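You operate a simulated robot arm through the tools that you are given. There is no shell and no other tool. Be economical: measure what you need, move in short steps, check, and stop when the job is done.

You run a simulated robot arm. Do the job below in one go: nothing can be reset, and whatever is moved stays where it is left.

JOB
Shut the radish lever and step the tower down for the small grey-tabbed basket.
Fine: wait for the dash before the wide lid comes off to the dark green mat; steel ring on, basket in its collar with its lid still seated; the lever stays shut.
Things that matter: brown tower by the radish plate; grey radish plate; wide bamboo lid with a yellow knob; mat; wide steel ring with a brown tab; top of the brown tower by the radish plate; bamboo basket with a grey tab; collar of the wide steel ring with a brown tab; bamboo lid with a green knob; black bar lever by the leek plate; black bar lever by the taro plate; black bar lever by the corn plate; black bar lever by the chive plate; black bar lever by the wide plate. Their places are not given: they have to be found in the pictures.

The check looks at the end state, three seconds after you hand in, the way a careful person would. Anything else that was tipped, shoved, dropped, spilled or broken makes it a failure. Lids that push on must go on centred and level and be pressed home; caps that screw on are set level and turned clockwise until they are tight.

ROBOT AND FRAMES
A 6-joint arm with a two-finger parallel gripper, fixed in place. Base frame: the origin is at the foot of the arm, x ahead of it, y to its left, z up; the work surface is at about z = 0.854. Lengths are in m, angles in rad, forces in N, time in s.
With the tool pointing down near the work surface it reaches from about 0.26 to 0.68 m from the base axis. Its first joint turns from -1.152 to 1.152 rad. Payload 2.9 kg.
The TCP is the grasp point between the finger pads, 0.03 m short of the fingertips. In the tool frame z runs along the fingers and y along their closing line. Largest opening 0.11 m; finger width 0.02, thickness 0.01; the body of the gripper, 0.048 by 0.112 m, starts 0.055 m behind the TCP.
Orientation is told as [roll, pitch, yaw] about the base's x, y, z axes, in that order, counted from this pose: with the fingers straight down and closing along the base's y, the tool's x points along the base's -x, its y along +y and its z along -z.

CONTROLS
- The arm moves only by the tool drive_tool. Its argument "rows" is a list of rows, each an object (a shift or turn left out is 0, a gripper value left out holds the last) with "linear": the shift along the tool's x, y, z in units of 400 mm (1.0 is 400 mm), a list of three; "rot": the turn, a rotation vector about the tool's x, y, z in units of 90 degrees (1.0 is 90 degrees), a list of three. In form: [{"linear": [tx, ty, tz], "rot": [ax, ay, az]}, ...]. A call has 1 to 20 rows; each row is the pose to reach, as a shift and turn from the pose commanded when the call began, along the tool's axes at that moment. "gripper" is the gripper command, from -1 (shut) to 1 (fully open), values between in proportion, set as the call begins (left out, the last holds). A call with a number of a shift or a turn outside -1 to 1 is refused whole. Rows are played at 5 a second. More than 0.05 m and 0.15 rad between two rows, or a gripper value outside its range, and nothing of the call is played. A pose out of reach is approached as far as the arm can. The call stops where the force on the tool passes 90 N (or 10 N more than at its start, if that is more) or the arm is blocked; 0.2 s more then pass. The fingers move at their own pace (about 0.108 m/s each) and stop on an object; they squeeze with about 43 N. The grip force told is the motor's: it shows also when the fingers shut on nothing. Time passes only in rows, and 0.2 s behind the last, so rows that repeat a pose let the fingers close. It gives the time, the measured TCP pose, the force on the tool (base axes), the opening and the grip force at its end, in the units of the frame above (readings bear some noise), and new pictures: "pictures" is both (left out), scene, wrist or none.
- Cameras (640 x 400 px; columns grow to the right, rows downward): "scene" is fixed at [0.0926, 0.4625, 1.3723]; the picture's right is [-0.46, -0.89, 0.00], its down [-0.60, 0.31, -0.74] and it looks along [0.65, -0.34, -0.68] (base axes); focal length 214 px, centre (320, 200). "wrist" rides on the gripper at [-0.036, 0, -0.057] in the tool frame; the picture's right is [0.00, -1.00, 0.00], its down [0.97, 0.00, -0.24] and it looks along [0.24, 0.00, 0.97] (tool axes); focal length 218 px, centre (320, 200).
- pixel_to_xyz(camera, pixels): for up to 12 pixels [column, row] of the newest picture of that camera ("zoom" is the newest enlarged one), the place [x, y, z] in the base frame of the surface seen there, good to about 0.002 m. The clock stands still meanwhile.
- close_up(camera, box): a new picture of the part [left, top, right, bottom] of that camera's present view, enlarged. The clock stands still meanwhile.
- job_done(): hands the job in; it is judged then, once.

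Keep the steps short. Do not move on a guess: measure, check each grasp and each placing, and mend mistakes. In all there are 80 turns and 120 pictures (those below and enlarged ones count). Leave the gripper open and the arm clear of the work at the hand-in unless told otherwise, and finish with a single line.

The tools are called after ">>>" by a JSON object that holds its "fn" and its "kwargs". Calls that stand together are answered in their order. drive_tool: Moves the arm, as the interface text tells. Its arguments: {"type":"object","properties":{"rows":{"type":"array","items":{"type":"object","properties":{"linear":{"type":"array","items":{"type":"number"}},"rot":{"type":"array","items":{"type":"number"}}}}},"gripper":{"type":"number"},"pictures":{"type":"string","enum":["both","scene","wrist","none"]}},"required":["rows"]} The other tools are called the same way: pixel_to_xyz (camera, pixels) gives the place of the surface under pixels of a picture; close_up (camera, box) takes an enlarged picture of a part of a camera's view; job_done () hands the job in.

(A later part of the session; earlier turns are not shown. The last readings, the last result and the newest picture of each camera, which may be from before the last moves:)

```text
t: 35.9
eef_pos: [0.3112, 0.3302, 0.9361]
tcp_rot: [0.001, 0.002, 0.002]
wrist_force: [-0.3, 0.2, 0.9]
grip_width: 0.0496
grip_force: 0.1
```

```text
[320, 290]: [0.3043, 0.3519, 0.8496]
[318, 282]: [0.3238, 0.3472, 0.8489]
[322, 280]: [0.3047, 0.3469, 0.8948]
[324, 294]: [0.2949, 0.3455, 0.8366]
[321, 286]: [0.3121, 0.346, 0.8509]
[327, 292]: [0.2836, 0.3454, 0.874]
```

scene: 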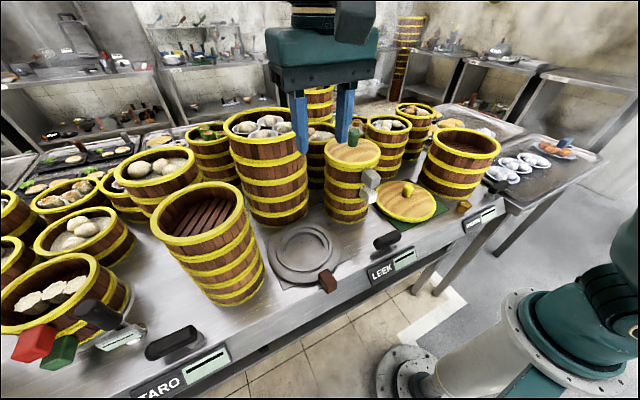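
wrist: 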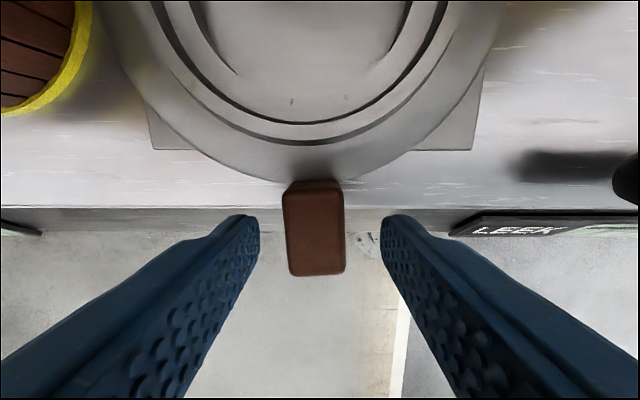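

The tab spans x 0.283–0.329 and z 0.874–0.898, centred at y 0.332. I'll go down to TCP 0.889 and close.

>>> {"fn": "drive_tool", "kwargs": {"pictures": "none", "rows": [{"linear": [-0.004, 0.004, 0.05]}, {"linear": [-0.004, 0.004, 0.1]}, {"linear": [-0.004, 0.004, 0.118]}, {"linear": [-0.004, 0.004, 0.118]}]}}

>>> {"fn": "drive_tool", "kwargs": {"pictures": "none", "gripper": -1, "rows": [{"linear": [0, 0, 0]}, {"linear": [0, 0, 0]}, {"linear": [0, 0, 0]}, {"linear": [0, 0, 0]}]}}

>>> {"fn": "drive_tool", "kwargs": {"pictures": "both", "rows": [{"linear": [0, 0, -0.02]}, {"linear": [0, 0, -0.05]}, {"linear": [0, 0, -0.08]}, {"linear": [0, 0, -0.12]}, {"linear": [0, 0, -0.12]}]}}

```text
t: 36.9
eef_pos: [0.3127, 0.3293, 0.8876]
tcp_rot: [0.001, 0.003, 0.002]
wrist_force: [-0.6, 0.1, 0.2]
grip_width: 0.0492
grip_force: 0.0
```

```text
t: 37.9
eef_pos: [0.3146, 0.3296, 0.8873]
tcp_rot: [0.0, 0.002, 0.002]
wrist_force: [0.0, 0.8, 0.0]
grip_width: 0.0299
grip_force: 42.7
```

```text
t: 39.1
eef_pos: [0.3139, 0.3294, 0.9347]
tcp_rot: [0.001, 0.003, 0.001]
wrist_force: [-0.7, 0.2, -3.2]
grip_width: 0.0295
grip_force: 43.4
```

scene: 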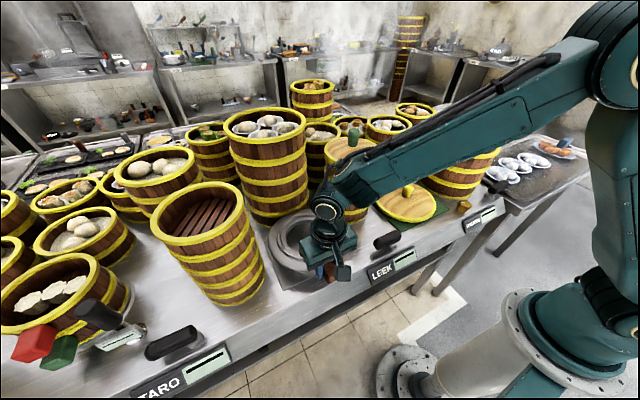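
wrist: 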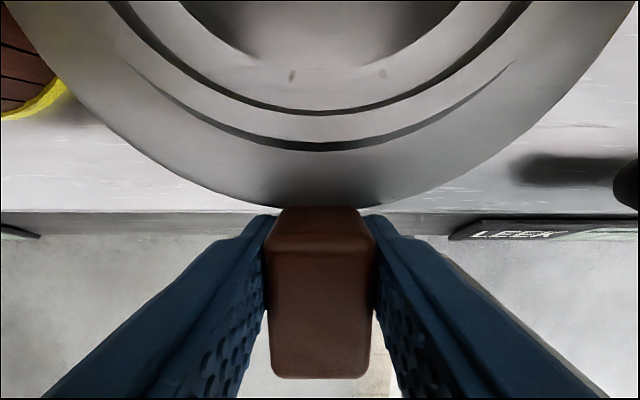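

The ring is up with about 3 N of weight. I'll check that it is level by reading heights across it.

>>> {"fn": "pixel_to_xyz", "kwargs": {"camera": "wrist", "pixels": [[320, 195], [150, 30], [500, 30], [320, 160], [320, 130], [200, 190], [440, 190], [60, 20], [590, 20]]}}

>>> {"fn": "drive_tool", "kwargs": {"pictures": "both", "rows": [{"linear": [0, 0, -0.1]}, {"linear": [0, 0, -0.2]}, {"linear": [0, 0, -0.3]}, {"linear": [0, 0, -0.4]}, {"linear": [0, 0, -0.5]}, {"linear": [0, 0, -0.6]}, {"linear": [0, 0, -0.7]}, {"linear": [0, 0, -0.7]}]}}

```text
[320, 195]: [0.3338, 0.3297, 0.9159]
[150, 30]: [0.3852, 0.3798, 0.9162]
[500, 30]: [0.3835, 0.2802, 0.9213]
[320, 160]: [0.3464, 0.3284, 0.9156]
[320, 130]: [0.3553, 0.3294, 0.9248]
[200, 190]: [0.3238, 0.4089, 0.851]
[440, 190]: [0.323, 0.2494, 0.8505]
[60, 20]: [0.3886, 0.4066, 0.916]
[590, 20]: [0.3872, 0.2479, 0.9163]
```

```text
t: 40.9
eef_pos: [0.3169, 0.3309, 1.2153]
tcp_rot: [-0.001, 0.003, 0.002]
wrist_force: [-0.2, 1.4, -3.5]
grip_width: 0.0297
grip_force: 42.8
```

scene: 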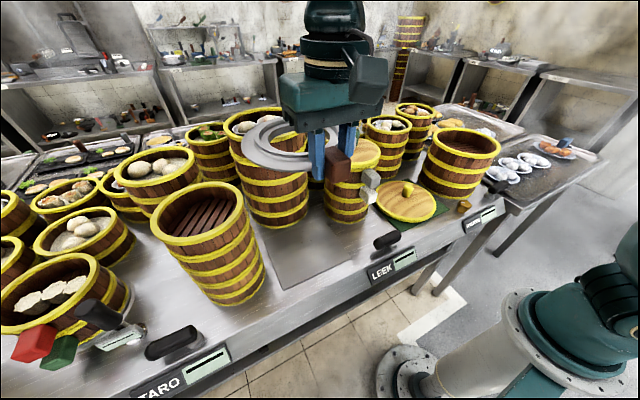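
wrist: 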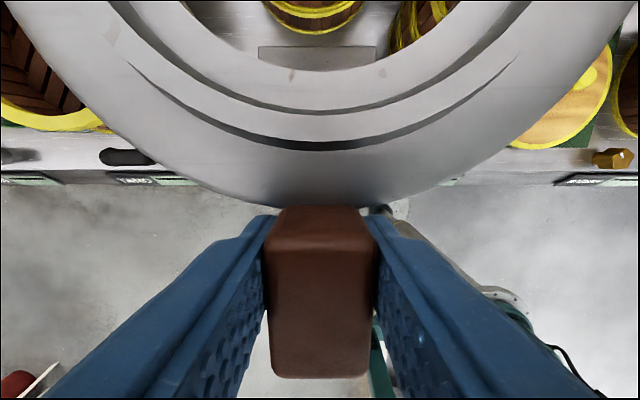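

The ring hangs level and its centre is about 0.115 m ahead of the TCP. Now I need the tower's top centre precisely, so I'll look closely at its rim.

>>> {"fn": "close_up", "kwargs": {"camera": "scene", "box": [415, 115, 515, 215]}}

>>> {"fn": "close_up", "kwargs": {"camera": "wrist", "box": [0, 0, 640, 400]}}

```text
4.00 times, centred on (465, 165) of scene
```

zoom: 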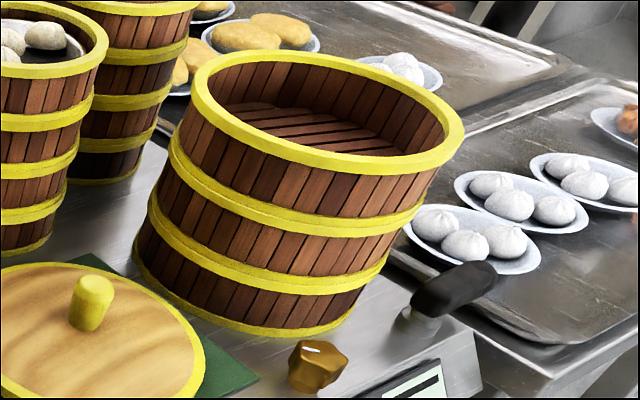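

```text
1.00 times, centred on (320, 200) of wrist
```

zoom: 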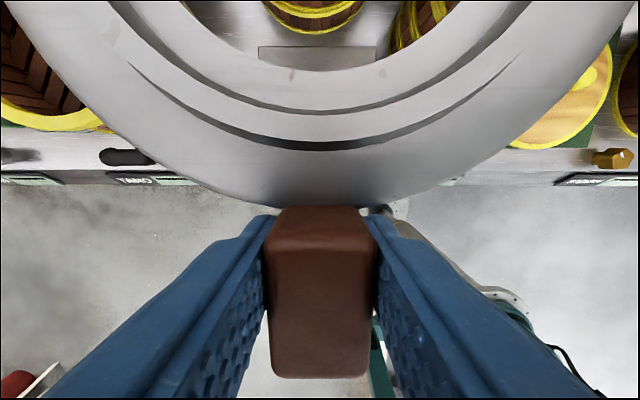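

>>> {"fn": "pixel_to_xyz", "kwargs": {"camera": "scene", "pixels": [[435.5, 137], [467.5, 155], [498, 147.5], [467.5, 129.3], [491.5, 137], [446, 148], [485, 155.7], [447.5, 129]]}}

>>> {"fn": "pixel_to_xyz", "kwargs": {"camera": "wrist", "pixels": [[320, 203], [60, 80], [580, 80], [150, 160], [500, 160], [30, 30], [612, 30], [320, 147]]}}

```text
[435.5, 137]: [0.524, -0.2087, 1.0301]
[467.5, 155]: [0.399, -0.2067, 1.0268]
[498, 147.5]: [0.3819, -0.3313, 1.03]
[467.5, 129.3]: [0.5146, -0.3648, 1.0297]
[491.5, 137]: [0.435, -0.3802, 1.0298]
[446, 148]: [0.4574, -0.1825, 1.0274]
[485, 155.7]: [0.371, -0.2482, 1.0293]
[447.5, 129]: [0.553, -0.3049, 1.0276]
```

```text
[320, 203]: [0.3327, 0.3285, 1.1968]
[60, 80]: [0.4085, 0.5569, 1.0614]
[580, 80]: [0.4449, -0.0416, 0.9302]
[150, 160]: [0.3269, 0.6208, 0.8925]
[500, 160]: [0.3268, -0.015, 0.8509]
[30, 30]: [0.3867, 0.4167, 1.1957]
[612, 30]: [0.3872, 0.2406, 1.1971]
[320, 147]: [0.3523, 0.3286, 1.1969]
```

The tower's centre is (0.4665,-0.285). The ring's centre is TCP + (0.1155,-0.001), so the TCP target is (0.351,-0.284). I'll carry the ring over at this height in two stages.

>>> {"fn": "drive_tool", "kwargs": {"pictures": "none", "rows": [{"linear": [0, -0.08, 0]}, {"linear": [-0.01, -0.17, 0]}, {"linear": [-0.02, -0.27, 0]}, {"linear": [-0.03, -0.37, 0]}, {"linear": [-0.04, -0.47, 0]}, {"linear": [-0.05, -0.57, 0]}, {"linear": [-0.06, -0.67, 0]}, {"linear": [-0.07, -0.77, 0]}, {"linear": [-0.08, -0.87, 0]}, {"linear": [-0.09, -0.95, 0]}, {"linear": [-0.091, -0.98, 0]}]}}

>>> {"fn": "drive_tool", "kwargs": {"pictures": "both", "rows": [{"linear": [0, -0.08, 0]}, {"linear": [0, -0.17, 0]}, {"linear": [0, -0.27, 0]}, {"linear": [0, -0.37, 0]}, {"linear": [0, -0.46, 0]}, {"linear": [0, -0.53, 0]}, {"linear": [0, -0.554, 0]}, {"linear": [0, -0.554, 0]}]}}

```text
t: 43.3
eef_pos: [0.3512, -0.0621, 1.2139]
tcp_rot: [0.001, 0.001, 0.004]
wrist_force: [0.2, -0.3, -2.7]
grip_width: 0.0298
grip_force: 43.0
```

```text
t: 45.1
eef_pos: [0.3507, -0.2858, 1.2159]
tcp_rot: [-0.001, 0.001, 0.004]
wrist_force: [-0.2, -0.1, -3.0]
grip_width: 0.0296
grip_force: 43.3
```

scene: 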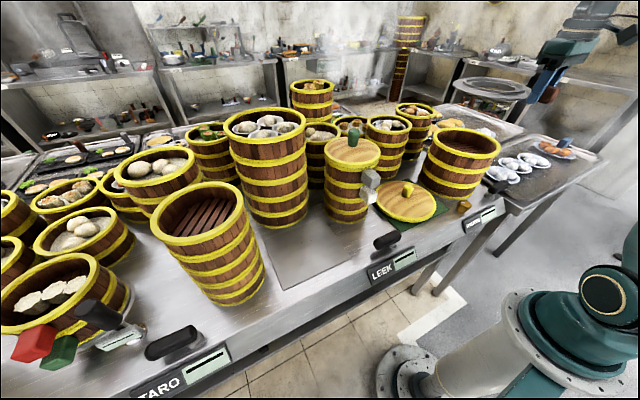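
wrist: 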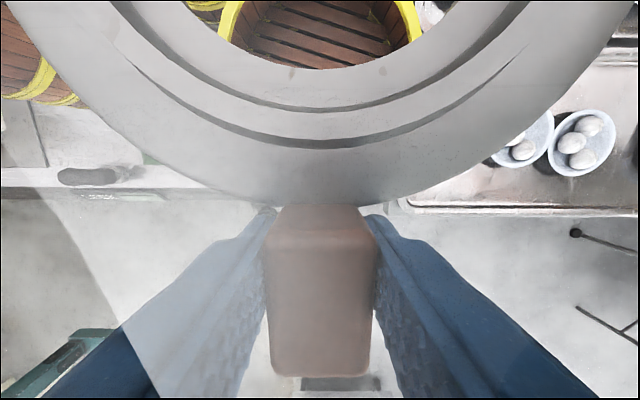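

The ring is over the tower. There is a whitish haze in the wrist view, so I'll check the radish display again and look at the ring's underside.

>>> {"fn": "close_up", "kwargs": {"camera": "scene", "box": [420, 60, 580, 240]}}

>>> {"fn": "pixel_to_xyz", "kwargs": {"camera": "scene", "pixels": [[458, 86], [528, 92], [490, 78], [490, 99], [470, 98], [470, 80], [510, 100], [515, 83]]}}

>>> {"fn": "pixel_to_xyz", "kwargs": {"camera": "wrist", "pixels": [[320, 198], [30, 30], [612, 30], [236, 10], [412, 15], [230, 30], [418, 30], [320, 180]]}}

```text
2.22 times, centred on (500, 150) of scene
```

zoom: 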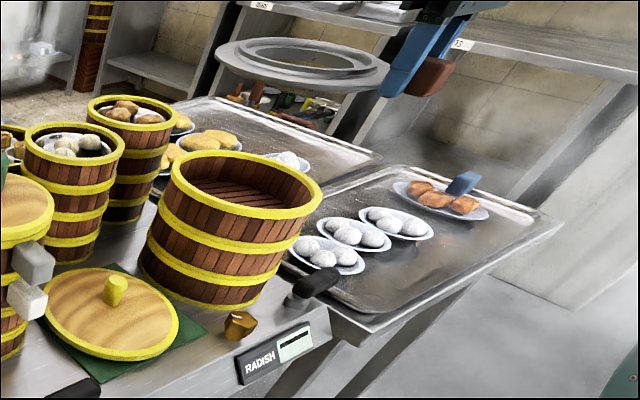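

```text
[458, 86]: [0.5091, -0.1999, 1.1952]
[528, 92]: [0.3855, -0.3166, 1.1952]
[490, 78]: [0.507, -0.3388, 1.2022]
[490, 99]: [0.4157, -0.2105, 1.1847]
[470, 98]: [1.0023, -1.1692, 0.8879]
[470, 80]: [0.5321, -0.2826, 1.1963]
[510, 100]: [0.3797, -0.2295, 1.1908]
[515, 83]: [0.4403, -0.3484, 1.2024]
```

```text
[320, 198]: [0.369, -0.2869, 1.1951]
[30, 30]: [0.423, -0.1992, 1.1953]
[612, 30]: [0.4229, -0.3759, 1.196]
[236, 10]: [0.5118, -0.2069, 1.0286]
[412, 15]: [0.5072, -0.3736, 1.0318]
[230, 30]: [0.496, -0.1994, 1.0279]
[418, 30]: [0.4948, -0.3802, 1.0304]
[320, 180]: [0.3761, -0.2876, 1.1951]
```

The display still shows the dash. The ring's centre reads y -0.2876 against the tower's -0.285/-0.286, so I'll shift +2 mm and descend to just above the rim.

>>> {"fn": "drive_tool", "kwargs": {"pictures": "scene", "rows": [{"linear": [0, 0.005, 0.08]}, {"linear": [0, 0.005, 0.17]}, {"linear": [0, 0.005, 0.26]}, {"linear": [0, 0.005, 0.33]}, {"linear": [0, 0.005, 0.36]}, {"linear": [0, 0.005, 0.36]}]}}

>>> {"fn": "close_up", "kwargs": {"camera": "scene", "box": [410, 110, 520, 190]}}

```text
t: 46.5
eef_pos: [0.3519, -0.2834, 1.0707]
tcp_rot: [0.001, 0.002, 0.003]
wrist_force: [0.1, 0.5, -3.1]
grip_width: 0.0296
grip_force: 43.0
```

scene: 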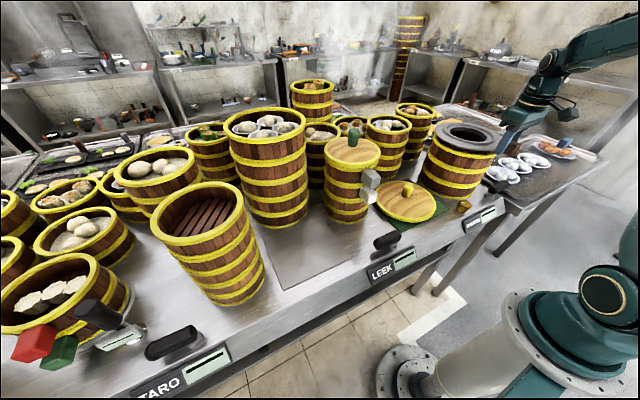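

```text
5.00 times, centred on (465, 150) of scene
```

zoom: 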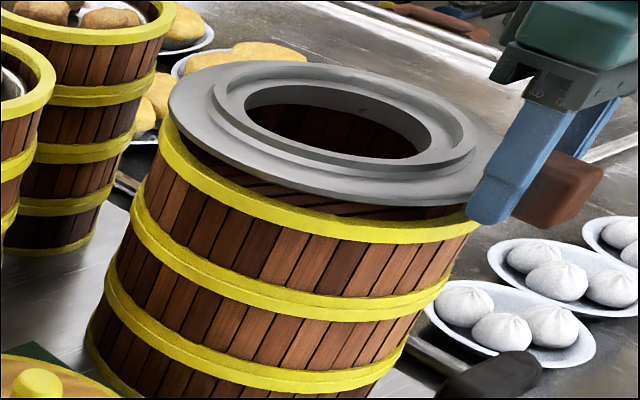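

The ring is just above the rim and well centred. I'll lower it in 2 mm steps and watch the force.

>>> {"fn": "drive_tool", "kwargs": {"pictures": "none", "rows": [{"linear": [0, 0, 0.006]}, {"linear": [0, 0, 0.012]}, {"linear": [0, 0, 0.018]}, {"linear": [0, 0, 0.024]}, {"linear": [0, 0, 0.024]}]}}

>>> {"fn": "drive_tool", "kwargs": {"pictures": "scene", "rows": [{"linear": [0, 0, 0.006]}, {"linear": [0, 0, 0.012]}, {"linear": [0, 0, 0.012]}]}}

>>> {"fn": "close_up", "kwargs": {"camera": "scene", "box": [410, 110, 520, 190]}}

```text
t: 47.7
eef_pos: [0.3523, -0.2811, 1.0613]
tcp_rot: [0.0, 0.001, 0.002]
wrist_force: [0.4, -0.8, -2.5]
grip_width: 0.0297
grip_force: 43.2
```

```text
t: 48.5
eef_pos: [0.3529, -0.2815, 1.0559]
tcp_rot: [-0.001, 0.002, 0.001]
wrist_force: [0.6, -0.2, -3.3]
grip_width: 0.0297
grip_force: 43.1
```

scene: 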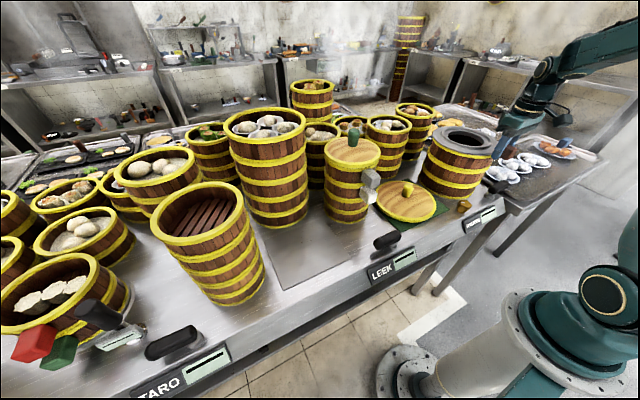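

```text
5.00 times, centred on (465, 150) of scene
```

zoom: 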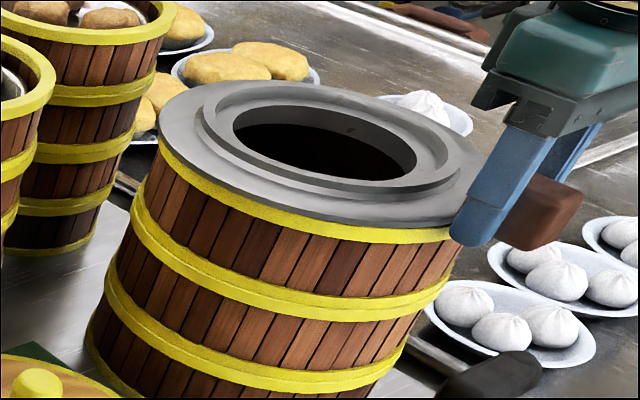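

There is no contact yet and the ring is nearly on the rim. I'll shift 2 mm in -y and 1 mm back, then continue down.

>>> {"fn": "drive_tool", "kwargs": {"pictures": "none", "rows": [{"linear": [0.002, -0.005, 0]}, {"linear": [0.002, -0.005, 0.005]}, {"linear": [0.002, -0.005, 0.01]}, {"linear": [0.002, -0.005, 0.01]}]}}

>>> {"fn": "drive_tool", "kwargs": {"pictures": "scene", "rows": [{"linear": [0, 0, 0.005]}, {"linear": [0, 0, 0.01]}, {"linear": [0, 0, 0.01]}]}}

>>> {"fn": "close_up", "kwargs": {"camera": "scene", "box": [410, 110, 520, 190]}}

```text
t: 49.5
eef_pos: [0.3524, -0.2861, 1.0529]
tcp_rot: [-0.003, -0.002, 0.003]
wrist_force: [-4.3, 6.2, 30.0]
grip_width: 0.03
grip_force: 42.4
```

```text
t: 50.3
eef_pos: [0.3525, -0.2848, 1.0484]
tcp_rot: [-0.005, -0.002, 0.0]
wrist_force: [-2.9, -3.0, 30.3]
grip_width: 0.0296
grip_force: 42.6
```

scene: 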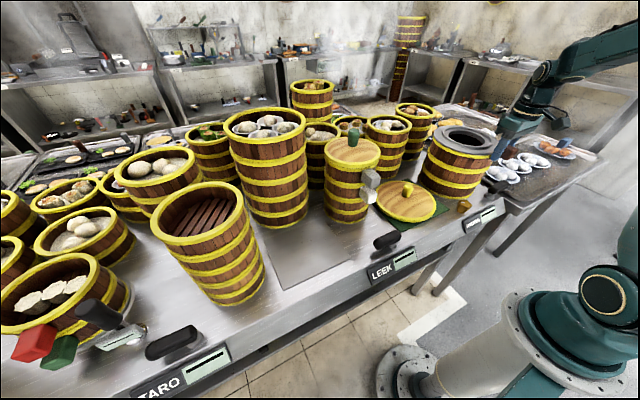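

```text
5.00 times, centred on (465, 150) of scene
```

zoom: 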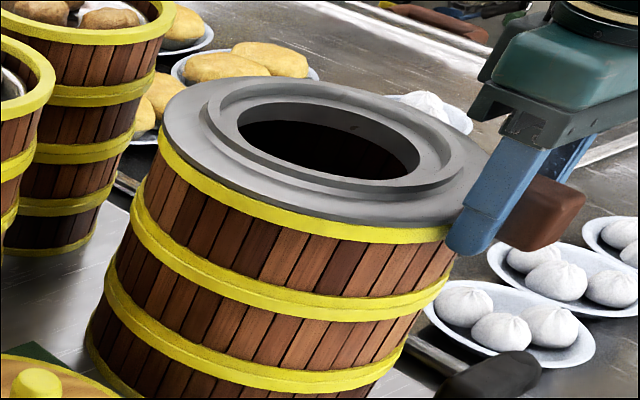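

There was contact at about 30 N, then a few mm more travel. I'll check whether the ring is level and how it sits on the rim.

>>> {"fn": "pixel_to_xyz", "kwargs": {"camera": "scene", "pixels": [[440, 134], [455, 148], [475, 154], [496, 150], [505, 143], [462, 127], [480, 129], [497, 140], [470, 156], [440, 142], [445, 130], [500, 154]]}}

>>> {"fn": "drive_tool", "kwargs": {"pictures": "wrist", "rows": [{"linear": [0, 0, 0]}]}}

>>> {"fn": "pixel_to_xyz", "kwargs": {"camera": "wrist", "pixels": [[320, 190], [100, 50], [540, 50], [30, 15], [612, 15], [320, 160], [220, 20], [420, 20]]}}

```text
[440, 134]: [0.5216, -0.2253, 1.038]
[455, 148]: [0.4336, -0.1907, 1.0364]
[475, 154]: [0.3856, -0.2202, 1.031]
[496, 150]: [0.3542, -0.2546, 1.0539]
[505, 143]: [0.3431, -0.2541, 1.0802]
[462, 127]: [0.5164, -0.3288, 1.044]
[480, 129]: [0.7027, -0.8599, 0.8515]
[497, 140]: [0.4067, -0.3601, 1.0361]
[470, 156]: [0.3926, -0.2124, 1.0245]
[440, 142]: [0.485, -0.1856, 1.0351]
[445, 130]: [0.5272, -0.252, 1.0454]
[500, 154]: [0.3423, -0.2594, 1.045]
```

```text
t: 50.7
eef_pos: [0.3523, -0.2844, 1.049]
tcp_rot: [-0.004, -0.002, 0.002]
wrist_force: [-3.1, -5.6, 30.1]
grip_width: 0.0297
grip_force: 43.6
```

wrist: 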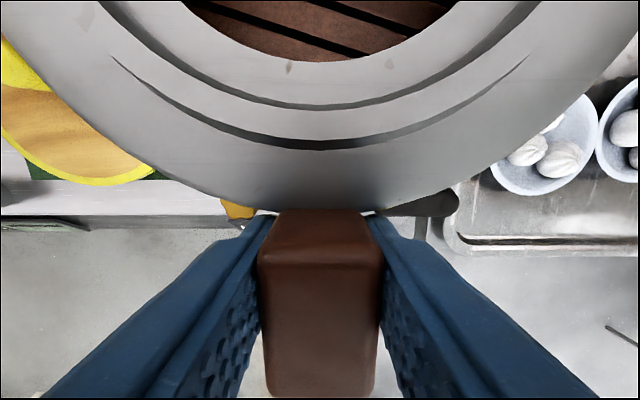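

```text
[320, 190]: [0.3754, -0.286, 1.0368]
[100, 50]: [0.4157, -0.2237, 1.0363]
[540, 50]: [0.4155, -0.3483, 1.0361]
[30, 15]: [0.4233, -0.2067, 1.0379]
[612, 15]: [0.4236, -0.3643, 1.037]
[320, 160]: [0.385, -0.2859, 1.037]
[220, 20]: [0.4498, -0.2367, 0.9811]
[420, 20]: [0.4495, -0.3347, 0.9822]
```

The ring's flange top reads 1.036–1.038 all round, 7 mm above the rim, so it has dropped in and sits level and centred (y≈-0.2855). The fingers slid a little down the tab. I'll open and rise.

>>> {"fn": "drive_tool", "kwargs": {"pictures": "none", "gripper": -0.1, "rows": [{"linear": [0, 0, 0]}, {"linear": [0, 0, 0]}, {"linear": [0, 0, 0]}]}}

>>> {"fn": "drive_tool", "kwargs": {"pictures": "both", "rows": [{"linear": [0.01, 0, -0.05]}, {"linear": [0.02, 0, -0.15]}, {"linear": [0.02, 0, -0.26]}, {"linear": [0.02, 0, -0.37]}, {"linear": [0.02, 0, -0.48]}, {"linear": [-0.05, 0, -0.55]}, {"linear": [-0.15, 0.0, -0.55]}, {"linear": [-0.17, 0.0, -0.55]}]}}

```text
t: 51.5
eef_pos: [0.3521, -0.2841, 1.0483]
tcp_rot: [0.001, 0.001, 0.003]
wrist_force: [-0.1, -0.5, 0.5]
grip_width: 0.0495
grip_force: 0.0
```

```text
t: 53.3
eef_pos: [0.4189, -0.2882, 1.2684]
tcp_rot: [-0.001, 0.003, 0.0]
wrist_force: [0.2, 0.0, 0.8]
grip_width: 0.0493
grip_force: 0.1
```

scene: 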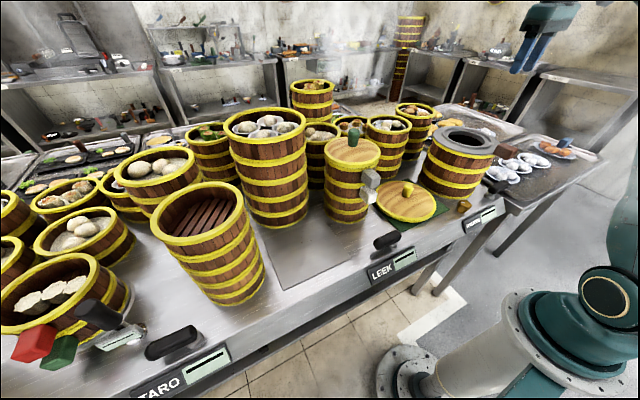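
wrist: 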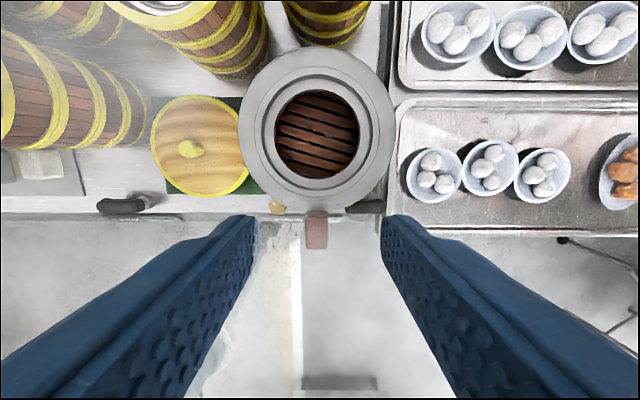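

The ring is on. I'll measure the collar's centre, radius and floor height.

>>> {"fn": "close_up", "kwargs": {"camera": "wrist", "box": [230, 40, 400, 260]}}

>>> {"fn": "pixel_to_xyz", "kwargs": {"camera": "wrist", "pixels": [[243, 130], [390, 130], [316, 54], [316, 208], [258, 130], [374, 130], [316, 71], [316, 190], [267, 130], [366, 130], [316, 82], [316, 180]]}}

```text
1.82 times, centred on (315, 150) of wrist
```

zoom: 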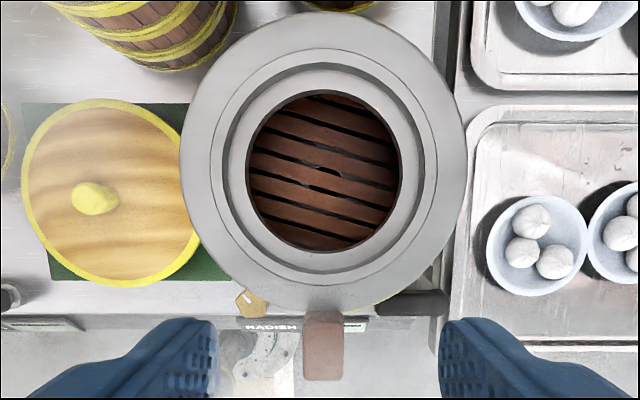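

```text
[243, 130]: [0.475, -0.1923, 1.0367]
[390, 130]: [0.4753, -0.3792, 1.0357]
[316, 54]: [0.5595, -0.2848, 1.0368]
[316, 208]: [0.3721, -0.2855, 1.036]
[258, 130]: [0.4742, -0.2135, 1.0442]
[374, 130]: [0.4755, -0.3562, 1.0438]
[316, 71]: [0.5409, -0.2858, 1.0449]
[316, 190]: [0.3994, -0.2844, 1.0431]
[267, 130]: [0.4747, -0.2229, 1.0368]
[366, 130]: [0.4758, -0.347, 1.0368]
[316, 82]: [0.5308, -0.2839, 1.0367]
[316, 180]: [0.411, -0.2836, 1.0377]
```

The collar's centre is about (0.468,-0.285), with its lip inner radius ≈0.070, floor 1.037 and lip top 1.044. Next I'll go above the grey tab of the small basket.

>>> {"fn": "drive_tool", "kwargs": {"pictures": "none", "rows": [{"linear": [0, 0.1, 0]}, {"linear": [0, 0.2, 0]}, {"linear": [0, 0.3, 0]}, {"linear": [0.01, 0.4, 0]}, {"linear": [0.02, 0.5, 0]}, {"linear": [0.03, 0.6, 0]}, {"linear": [0.04, 0.7, 0]}, {"linear": [0.05, 0.8, 0]}, {"linear": [0.07, 0.9, 0]}, {"linear": [0.09, 1.0, 0]}]}}

>>> {"fn": "drive_tool", "kwargs": {"pictures": "both", "rows": [{"linear": [0, 0.05, 0]}, {"linear": [0, 0.095, 0]}, {"linear": [0, 0.095, 0]}]}}

```text
t: 55.5
eef_pos: [0.3825, 0.1175, 1.2679]
tcp_rot: [0.001, -0.001, 0.002]
wrist_force: [0.0, -0.7, 1.0]
grip_width: 0.0494
grip_force: 0.0
```

```text
t: 56.3
eef_pos: [0.3813, 0.155, 1.2682]
tcp_rot: [-0.001, 0.001, 0.002]
wrist_force: [0.3, 0.0, -0.3]
grip_width: 0.0496
grip_force: 0.1
```

scene: 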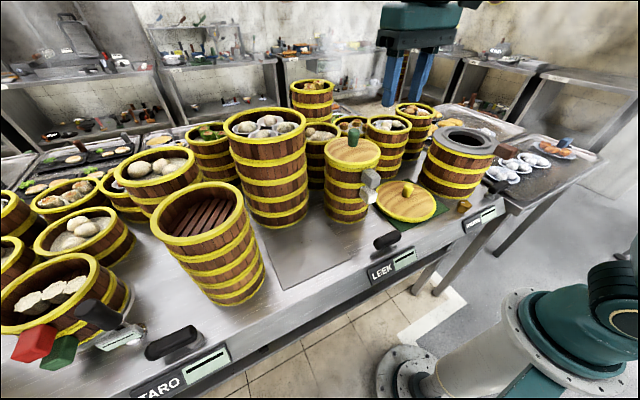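
wrist: 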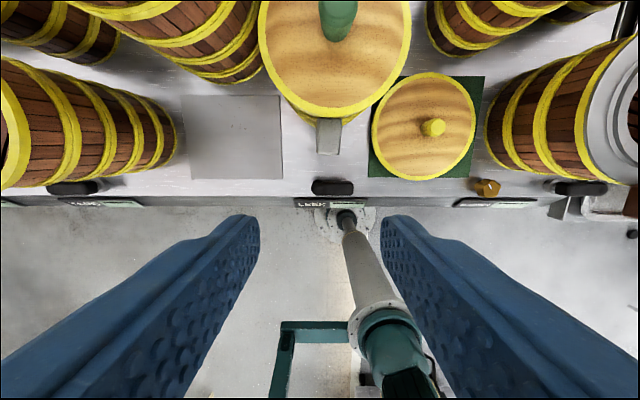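

>>> {"fn": "close_up", "kwargs": {"camera": "wrist", "box": [250, 0, 410, 180]}}

>>> {"fn": "close_up", "kwargs": {"camera": "scene", "box": [315, 110, 395, 230]}}

>>> {"fn": "pixel_to_xyz", "kwargs": {"camera": "wrist", "pixels": [[328, 122], [328, 150], [318, 135], [338, 135], [260, 45], [408, 45], [335, 114], [335, 106], [328, 105], [335, 8], [320, 154], [336, 154]]}}

```text
2.22 times, centred on (330, 90) of wrist
```

zoom: 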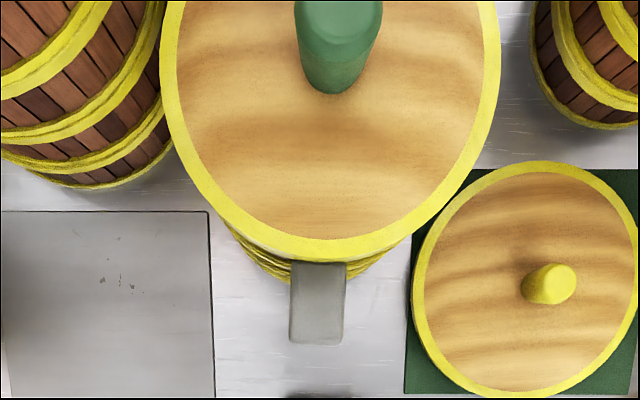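

```text
3.33 times, centred on (355, 170) of scene
```

zoom: 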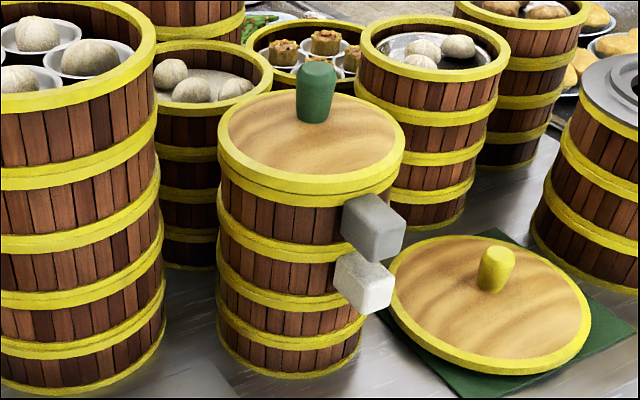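

```text
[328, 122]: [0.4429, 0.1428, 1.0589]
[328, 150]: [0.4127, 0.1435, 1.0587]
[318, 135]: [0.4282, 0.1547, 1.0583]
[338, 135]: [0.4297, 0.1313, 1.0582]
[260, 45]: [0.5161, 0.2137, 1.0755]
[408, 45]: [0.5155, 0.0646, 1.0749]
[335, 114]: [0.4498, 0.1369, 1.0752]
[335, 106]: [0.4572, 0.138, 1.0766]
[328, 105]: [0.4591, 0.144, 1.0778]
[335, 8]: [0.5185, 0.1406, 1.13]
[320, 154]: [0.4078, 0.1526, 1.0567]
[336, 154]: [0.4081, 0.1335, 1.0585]
```

The grey tab spans x 0.405–0.447, centred at y 0.143, top 1.0585. The white tab of the basket below is close under it. I'll measure the gap so the fingertips don't catch it.

>>> {"fn": "pixel_to_xyz", "kwargs": {"camera": "scene", "pixels": [[364.5, 188], [366, 189.5], [368.5, 190.5], [372, 193], [376, 192], [371, 196], [370, 202.5], [374, 200], [371, 186.5], [374, 187], [378, 183], [366, 183]]}}

>>> {"fn": "close_up", "kwargs": {"camera": "scene", "box": [350, 160, 390, 210]}}

```text
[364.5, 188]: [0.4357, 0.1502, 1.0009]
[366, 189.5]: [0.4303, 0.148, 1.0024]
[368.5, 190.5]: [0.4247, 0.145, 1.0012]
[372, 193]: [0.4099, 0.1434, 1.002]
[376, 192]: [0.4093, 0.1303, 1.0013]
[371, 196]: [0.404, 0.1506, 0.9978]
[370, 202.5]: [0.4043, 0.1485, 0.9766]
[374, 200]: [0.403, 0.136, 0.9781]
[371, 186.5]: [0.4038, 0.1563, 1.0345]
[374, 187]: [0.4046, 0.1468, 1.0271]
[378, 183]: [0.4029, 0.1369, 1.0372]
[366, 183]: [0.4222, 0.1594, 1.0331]
```

```text
8.00 times, centred on (370, 185) of scene
```

zoom: 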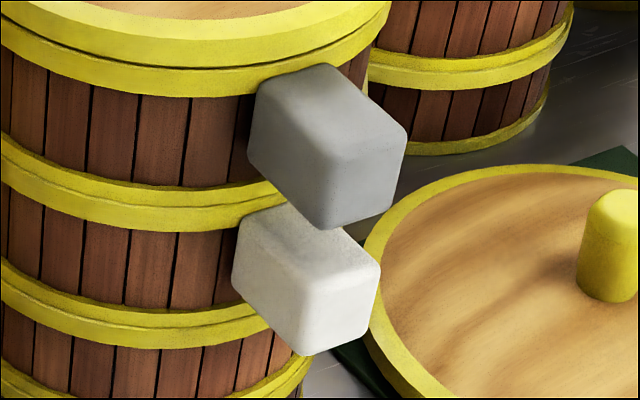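

The white tab's top is at 1.002 and the grey tab spans z 1.03–1.0585. At TCP 1.045 the tips are at 1.015, clear of the white one. I'll descend to just above the tab first.

>>> {"fn": "drive_tool", "kwargs": {"pictures": "wrist", "rows": [{"linear": [-0.05, -0.015, 0]}, {"linear": [-0.091, -0.03, 0.05]}, {"linear": [-0.091, -0.03, 0.15]}, {"linear": [-0.091, -0.03, 0.25]}, {"linear": [-0.091, -0.03, 0.35]}, {"linear": [-0.091, -0.03, 0.4]}, {"linear": [-0.091, -0.03, 0.4]}]}}

>>> {"fn": "pixel_to_xyz", "kwargs": {"camera": "wrist", "pixels": [[320, 200], [320, 260], [295, 230], [345, 230], [320, 185]]}}

```text
t: 57.9
eef_pos: [0.4206, 0.1397, 1.1056]
tcp_rot: [0.001, 0.003, 0.002]
wrist_force: [-0.3, -0.2, 0.4]
grip_width: 0.0496
grip_force: 0.1
```

wrist: 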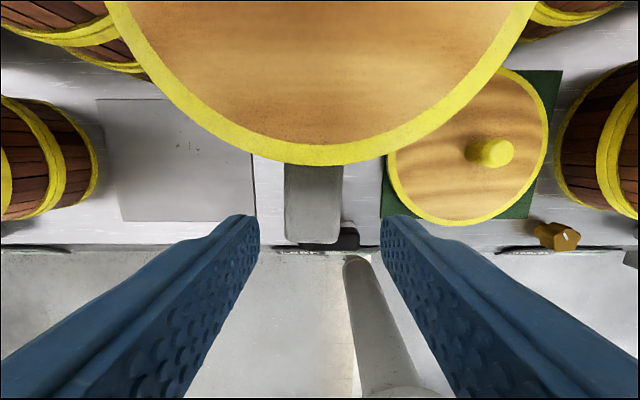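

```text
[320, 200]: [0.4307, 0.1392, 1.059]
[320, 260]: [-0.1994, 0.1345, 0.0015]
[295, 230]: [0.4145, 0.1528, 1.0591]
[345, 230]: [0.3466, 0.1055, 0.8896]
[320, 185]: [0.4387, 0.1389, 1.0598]
```

The tab is centred at y≈0.142 and aligned. I'll go down to 1.045, close on it, and test-lift slightly.

>>> {"fn": "drive_tool", "kwargs": {"pictures": "none", "rows": [{"linear": [0.004, 0.006, 0.05]}, {"linear": [0.004, 0.006, 0.1]}, {"linear": [0.004, 0.006, 0.15]}, {"linear": [0.004, 0.006, 0.15]}]}}

>>> {"fn": "drive_tool", "kwargs": {"pictures": "none", "gripper": -1, "rows": [{"linear": [0, 0, 0]}, {"linear": [0, 0, 0]}, {"linear": [0, 0, 0]}, {"linear": [0, 0, 0]}]}}

>>> {"fn": "drive_tool", "kwargs": {"pictures": "both", "rows": [{"linear": [0, 0, -0.008]}, {"linear": [0, 0, -0.016]}, {"linear": [0, 0, -0.03]}, {"linear": [0, 0, -0.04]}, {"linear": [0, 0, -0.04]}]}}

>>> {"fn": "close_up", "kwargs": {"camera": "scene", "box": [310, 100, 410, 230]}}

```text
t: 58.9
eef_pos: [0.4173, 0.1453, 1.0453]
tcp_rot: [0.0, 0.002, 0.002]
wrist_force: [0.2, 0.6, -0.4]
grip_width: 0.0496
grip_force: 0.1
```

```text
t: 59.9
eef_pos: [0.4165, 0.1442, 1.0455]
tcp_rot: [0.001, 0.0, 0.003]
wrist_force: [0.8, -0.5, 0.2]
grip_width: 0.0295
grip_force: 42.2
```

```text
t: 61.1
eef_pos: [0.4185, 0.144, 1.0642]
tcp_rot: [0.001, 0.002, 0.0]
wrist_force: [0.0, 0.0, -3.6]
grip_width: 0.0296
grip_force: 43.8
```

scene: 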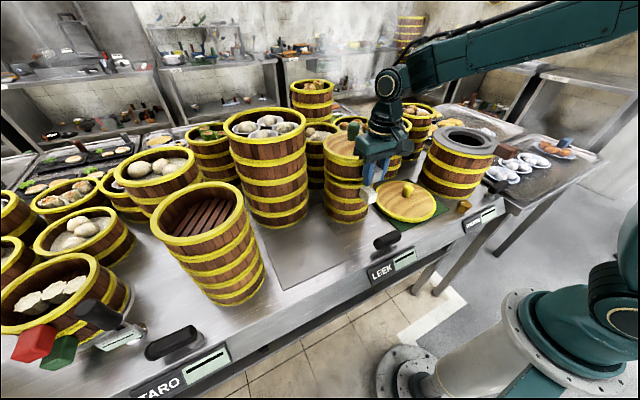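
wrist: 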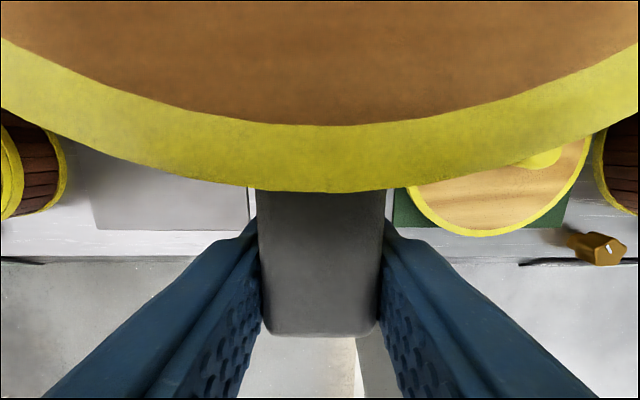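

```text
3.08 times, centred on (360, 165) of scene
```

zoom: 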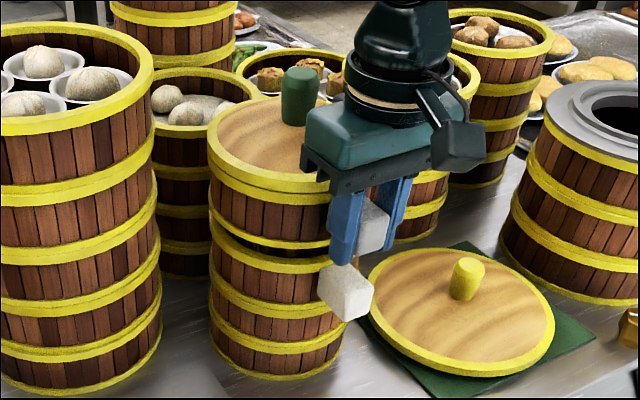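

The grey-tabbed basket came up alone, level, with its lid on and about 3.6 N of weight. I'll raise it gently.

>>> {"fn": "drive_tool", "kwargs": {"pictures": "scene", "rows": [{"linear": [0, 0, -0.03]}, {"linear": [0, 0, -0.08]}, {"linear": [0, 0, -0.14]}, {"linear": [0, 0, -0.2]}, {"linear": [0, 0, -0.26]}, {"linear": [0, 0, -0.3]}, {"linear": [0, 0, -0.32]}, {"linear": [0, 0, -0.32]}]}}

>>> {"fn": "close_up", "kwargs": {"camera": "scene", "box": [290, 40, 450, 230]}}

```text
t: 62.9
eef_pos: [0.4168, 0.1436, 1.1925]
tcp_rot: [0.0, 0.003, 0.003]
wrist_force: [0.7, -0.1, -3.5]
grip_width: 0.0297
grip_force: 42.8
```

scene: 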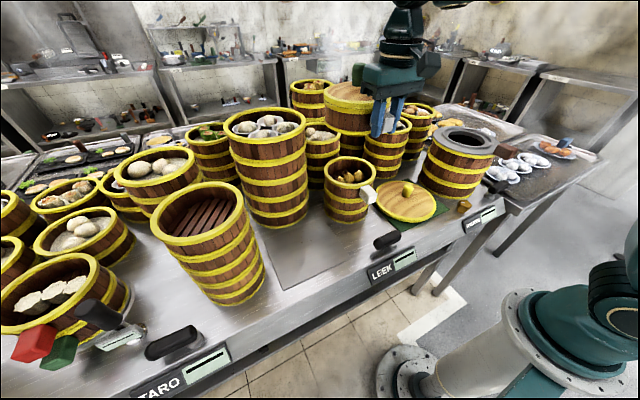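

```text
2.11 times, centred on (370, 135) of scene
```

zoom: 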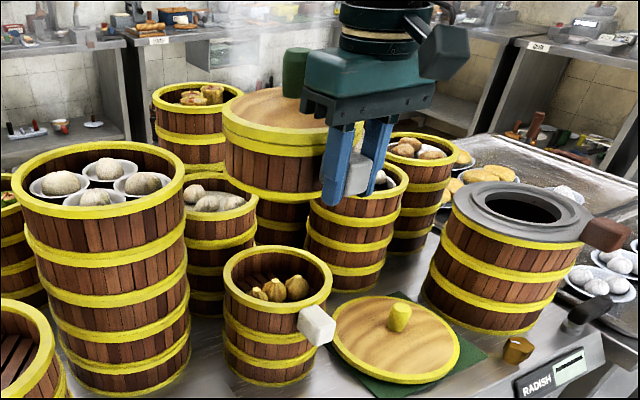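

The lid is still seated. I'll measure the basket's bottom, its lid rim and its offset from the TCP.

>>> {"fn": "pixel_to_xyz", "kwargs": {"camera": "scene", "pixels": [[341.6, 130], [341.6, 128], [327, 120], [352, 132], [365, 131], [324.8, 95], [340, 106], [358, 110], [341, 132], [333, 85], [352, 81], [366, 128]]}}

>>> {"fn": "drive_tool", "kwargs": {"pictures": "wrist", "rows": [{"linear": [0, -0.02, 0]}, {"linear": [0, -0.06, 0]}, {"linear": [0, -0.08, 0]}]}}

>>> {"fn": "pixel_to_xyz", "kwargs": {"camera": "wrist", "pixels": [[320, 188], [20, 60], [620, 60], [20, 100], [620, 100], [320, 20], [150, 20], [490, 20], [320, 150]]}}

```text
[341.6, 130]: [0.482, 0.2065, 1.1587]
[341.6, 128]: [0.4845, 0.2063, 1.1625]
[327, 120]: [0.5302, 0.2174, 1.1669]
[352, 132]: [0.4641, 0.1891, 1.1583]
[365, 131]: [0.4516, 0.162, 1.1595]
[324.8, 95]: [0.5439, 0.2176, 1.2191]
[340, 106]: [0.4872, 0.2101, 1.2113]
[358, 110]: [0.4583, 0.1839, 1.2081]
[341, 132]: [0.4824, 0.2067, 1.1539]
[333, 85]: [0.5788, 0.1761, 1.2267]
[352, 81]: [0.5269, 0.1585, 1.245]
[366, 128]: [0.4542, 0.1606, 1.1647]
```

```text
t: 63.7
eef_pos: [0.4178, 0.1111, 1.1925]
tcp_rot: [0.001, 0.001, 0.001]
wrist_force: [0.5, -1.1, -3.1]
grip_width: 0.0294
grip_force: 43.5
```

wrist: 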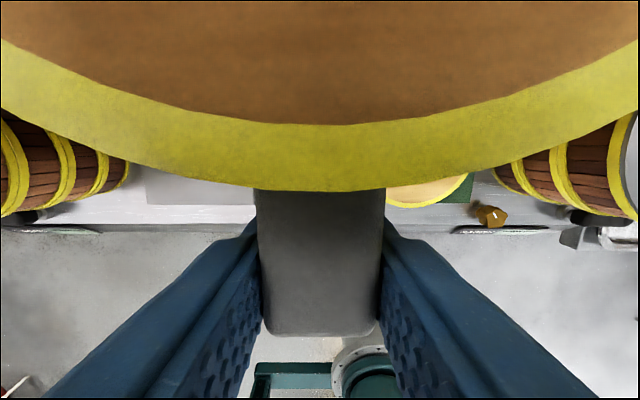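

```text
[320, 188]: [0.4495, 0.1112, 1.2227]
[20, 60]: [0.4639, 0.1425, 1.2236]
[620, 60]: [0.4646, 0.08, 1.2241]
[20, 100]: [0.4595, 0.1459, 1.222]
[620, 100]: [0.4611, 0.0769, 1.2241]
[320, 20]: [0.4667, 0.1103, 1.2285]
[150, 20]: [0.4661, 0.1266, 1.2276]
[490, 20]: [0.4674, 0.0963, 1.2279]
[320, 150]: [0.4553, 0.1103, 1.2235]
```

The basket's bottom is at about TCP-0.037 and its radius is ≈0.0705. I'll look at the collar again closely to get its inner lip size and centre.

>>> {"fn": "close_up", "kwargs": {"camera": "scene", "box": [428, 115, 508, 165]}}

```text
8.00 times, centred on (468, 140) of scene
```

zoom: 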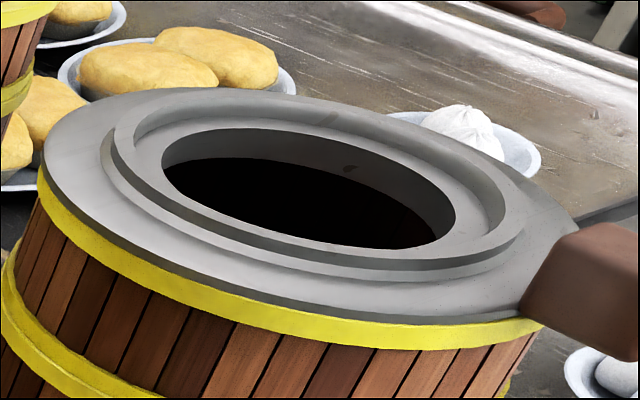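

>>> {"fn": "pixel_to_xyz", "kwargs": {"camera": "zoom", "pixels": [[106, 150], [114, 150], [122, 150], [130, 150], [138, 150], [146, 150], [524, 225], [516, 225], [508, 225], [500, 225], [492, 225], [484, 225]]}}

>>> {"fn": "pixel_to_xyz", "kwargs": {"camera": "zoom", "pixels": [[300, 94], [300, 98], [300, 102], [300, 106], [300, 112], [300, 118], [300, 268], [300, 262], [300, 256], [300, 250], [300, 244], [300, 240]]}}

```text
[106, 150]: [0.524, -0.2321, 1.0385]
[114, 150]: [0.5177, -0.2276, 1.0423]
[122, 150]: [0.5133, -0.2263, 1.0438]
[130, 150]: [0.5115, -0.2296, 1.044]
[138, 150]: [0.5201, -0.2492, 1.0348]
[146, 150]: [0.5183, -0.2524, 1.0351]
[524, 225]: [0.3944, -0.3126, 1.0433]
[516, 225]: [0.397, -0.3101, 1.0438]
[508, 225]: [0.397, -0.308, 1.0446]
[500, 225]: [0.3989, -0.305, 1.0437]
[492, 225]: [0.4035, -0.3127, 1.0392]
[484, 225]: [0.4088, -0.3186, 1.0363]
```

```text
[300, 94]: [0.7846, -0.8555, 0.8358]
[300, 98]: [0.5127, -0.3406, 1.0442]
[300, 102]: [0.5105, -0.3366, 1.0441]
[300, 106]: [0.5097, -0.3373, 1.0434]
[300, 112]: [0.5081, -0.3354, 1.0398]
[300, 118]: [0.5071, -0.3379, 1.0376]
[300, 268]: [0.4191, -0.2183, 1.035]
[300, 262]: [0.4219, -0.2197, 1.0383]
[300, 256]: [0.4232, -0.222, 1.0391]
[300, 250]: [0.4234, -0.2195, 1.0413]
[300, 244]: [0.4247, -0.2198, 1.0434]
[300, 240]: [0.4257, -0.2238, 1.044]
```

The collar lip is centred near (0.466,-0.284), inner radius ≈0.068. The ring's brown tab points toward the arm and would clash with the grey tab and the fingers if I came in straight. I'll turn the basket about 40° on the way so its tab lands to the left of the brown one, aiming for TCP (0.387,-0.2175).

>>> {"fn": "drive_tool", "kwargs": {"pictures": "both", "rows": [{"linear": [0.003, -0.03, -0.01], "rot": [0, 0, 0.015]}, {"linear": [0.009, -0.09, -0.02], "rot": [0, 0, 0.05]}, {"linear": [0.017, -0.17, -0.02], "rot": [0, 0, 0.09]}, {"linear": [0.025, -0.25, -0.02], "rot": [0, 0, 0.13]}, {"linear": [0.033, -0.33, -0.02], "rot": [0, 0, 0.175]}, {"linear": [0.041, -0.41, -0.02], "rot": [0, 0, 0.22]}, {"linear": [0.049, -0.49, -0.02], "rot": [0, 0, 0.265]}, {"linear": [0.056, -0.57, -0.02], "rot": [0, 0, 0.31]}, {"linear": [0.063, -0.65, -0.02], "rot": [0, 0, 0.355]}, {"linear": [0.07, -0.72, -0.02], "rot": [0, 0, 0.395]}, {"linear": [0.075, -0.78, -0.02], "rot": [0, 0, 0.425]}, {"linear": [0.078, -0.81, -0.02], "rot": [0, 0, 0.44]}, {"linear": [0.078, -0.8215, -0.02], "rot": [0, 0, 0.444]}, {"linear": [0.078, -0.8215, -0.02], "rot": [0, 0, 0.444]}]}}

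>>> {"fn": "close_up", "kwargs": {"camera": "scene", "box": [410, 60, 530, 180]}}

```text
t: 66.7
eef_pos: [0.3872, -0.2171, 1.2002]
tcp_rot: [0.0, 0.0, -0.697]
wrist_force: [0.3, -0.2, -2.7]
grip_width: 0.0296
grip_force: 43.3
```

scene: 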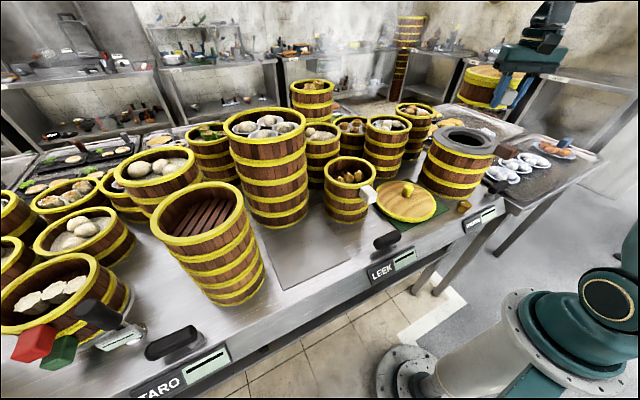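
wrist: 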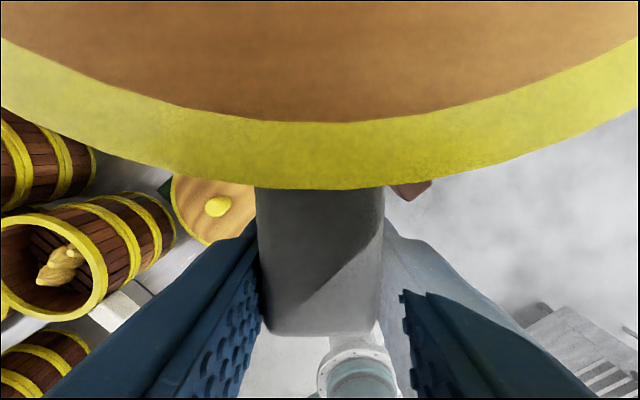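

```text
3.33 times, centred on (470, 120) of scene
```

zoom: 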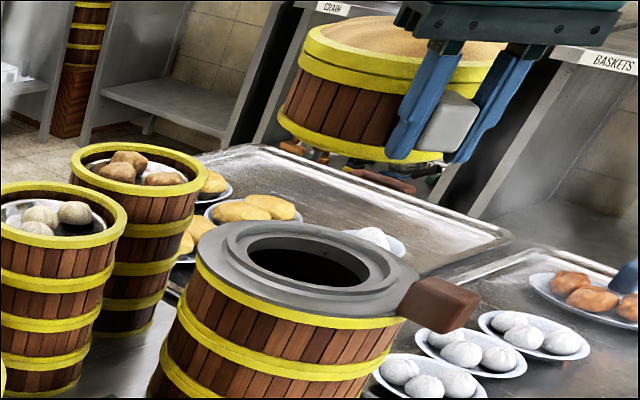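

It hangs level beside the brown tab's line. I'll lower it to about 15 mm above the collar and measure the alignment there.

>>> {"fn": "drive_tool", "kwargs": {"pictures": "scene", "rows": [{"linear": [0, 0, 0.05]}, {"linear": [0, 0, 0.11]}, {"linear": [0, 0, 0.17]}, {"linear": [0, 0, 0.22]}, {"linear": [0, 0, 0.24]}, {"linear": [0, 0, 0.24]}]}}

>>> {"fn": "close_up", "kwargs": {"camera": "scene", "box": [425, 95, 515, 165]}}

```text
t: 68.1
eef_pos: [0.388, -0.2182, 1.1051]
tcp_rot: [0.001, 0.003, -0.695]
wrist_force: [0.0, -0.4, -2.5]
grip_width: 0.0294
grip_force: 43.2
```

scene: 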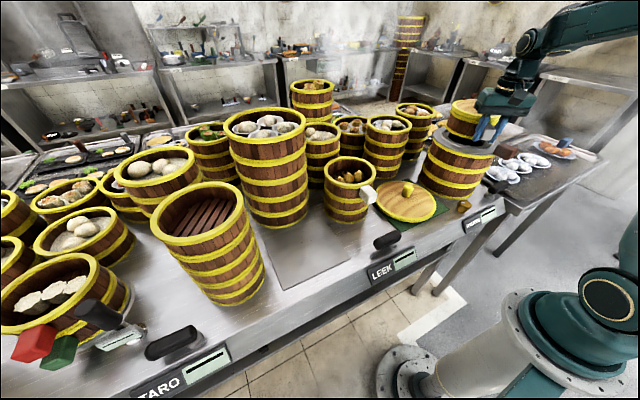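

```text
5.71 times, centred on (470, 130) of scene
```

zoom: 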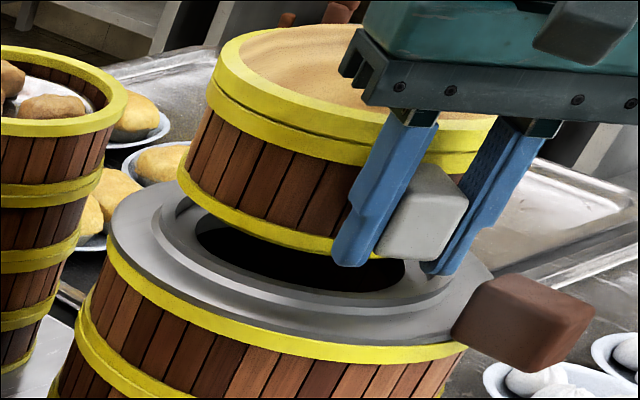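

>>> {"fn": "pixel_to_xyz", "kwargs": {"camera": "zoom", "pixels": [[181, 180], [200, 202], [230, 222], [270, 238], [315, 248], [187, 172], [215, 208], [163, 215], [190, 252], [240, 280], [320, 298], [400, 297]]}}

>>> {"fn": "pixel_to_xyz", "kwargs": {"camera": "zoom", "pixels": [[212, 95], [230, 115], [270, 137], [320, 152], [350, 157], [216, 78], [225, 60], [250, 40], [465, 160], [478, 150], [335, 250], [290, 242]]}}

```text
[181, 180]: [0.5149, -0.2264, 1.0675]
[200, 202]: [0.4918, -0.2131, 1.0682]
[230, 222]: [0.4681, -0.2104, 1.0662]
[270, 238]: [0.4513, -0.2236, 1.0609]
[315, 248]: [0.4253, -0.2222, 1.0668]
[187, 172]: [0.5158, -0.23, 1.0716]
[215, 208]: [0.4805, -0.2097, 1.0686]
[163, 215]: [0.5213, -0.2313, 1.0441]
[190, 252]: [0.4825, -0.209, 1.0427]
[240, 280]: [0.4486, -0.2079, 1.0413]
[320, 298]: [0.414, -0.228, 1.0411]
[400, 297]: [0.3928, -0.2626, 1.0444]
```

```text
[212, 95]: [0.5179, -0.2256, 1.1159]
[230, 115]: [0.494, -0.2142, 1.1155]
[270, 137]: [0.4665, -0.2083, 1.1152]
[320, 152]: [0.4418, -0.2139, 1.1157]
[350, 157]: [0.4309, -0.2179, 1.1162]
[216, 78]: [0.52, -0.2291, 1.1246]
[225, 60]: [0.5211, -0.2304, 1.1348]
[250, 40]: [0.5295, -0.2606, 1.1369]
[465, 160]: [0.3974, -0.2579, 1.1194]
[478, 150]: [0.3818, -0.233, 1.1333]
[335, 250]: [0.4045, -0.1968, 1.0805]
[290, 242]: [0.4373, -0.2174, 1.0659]
```

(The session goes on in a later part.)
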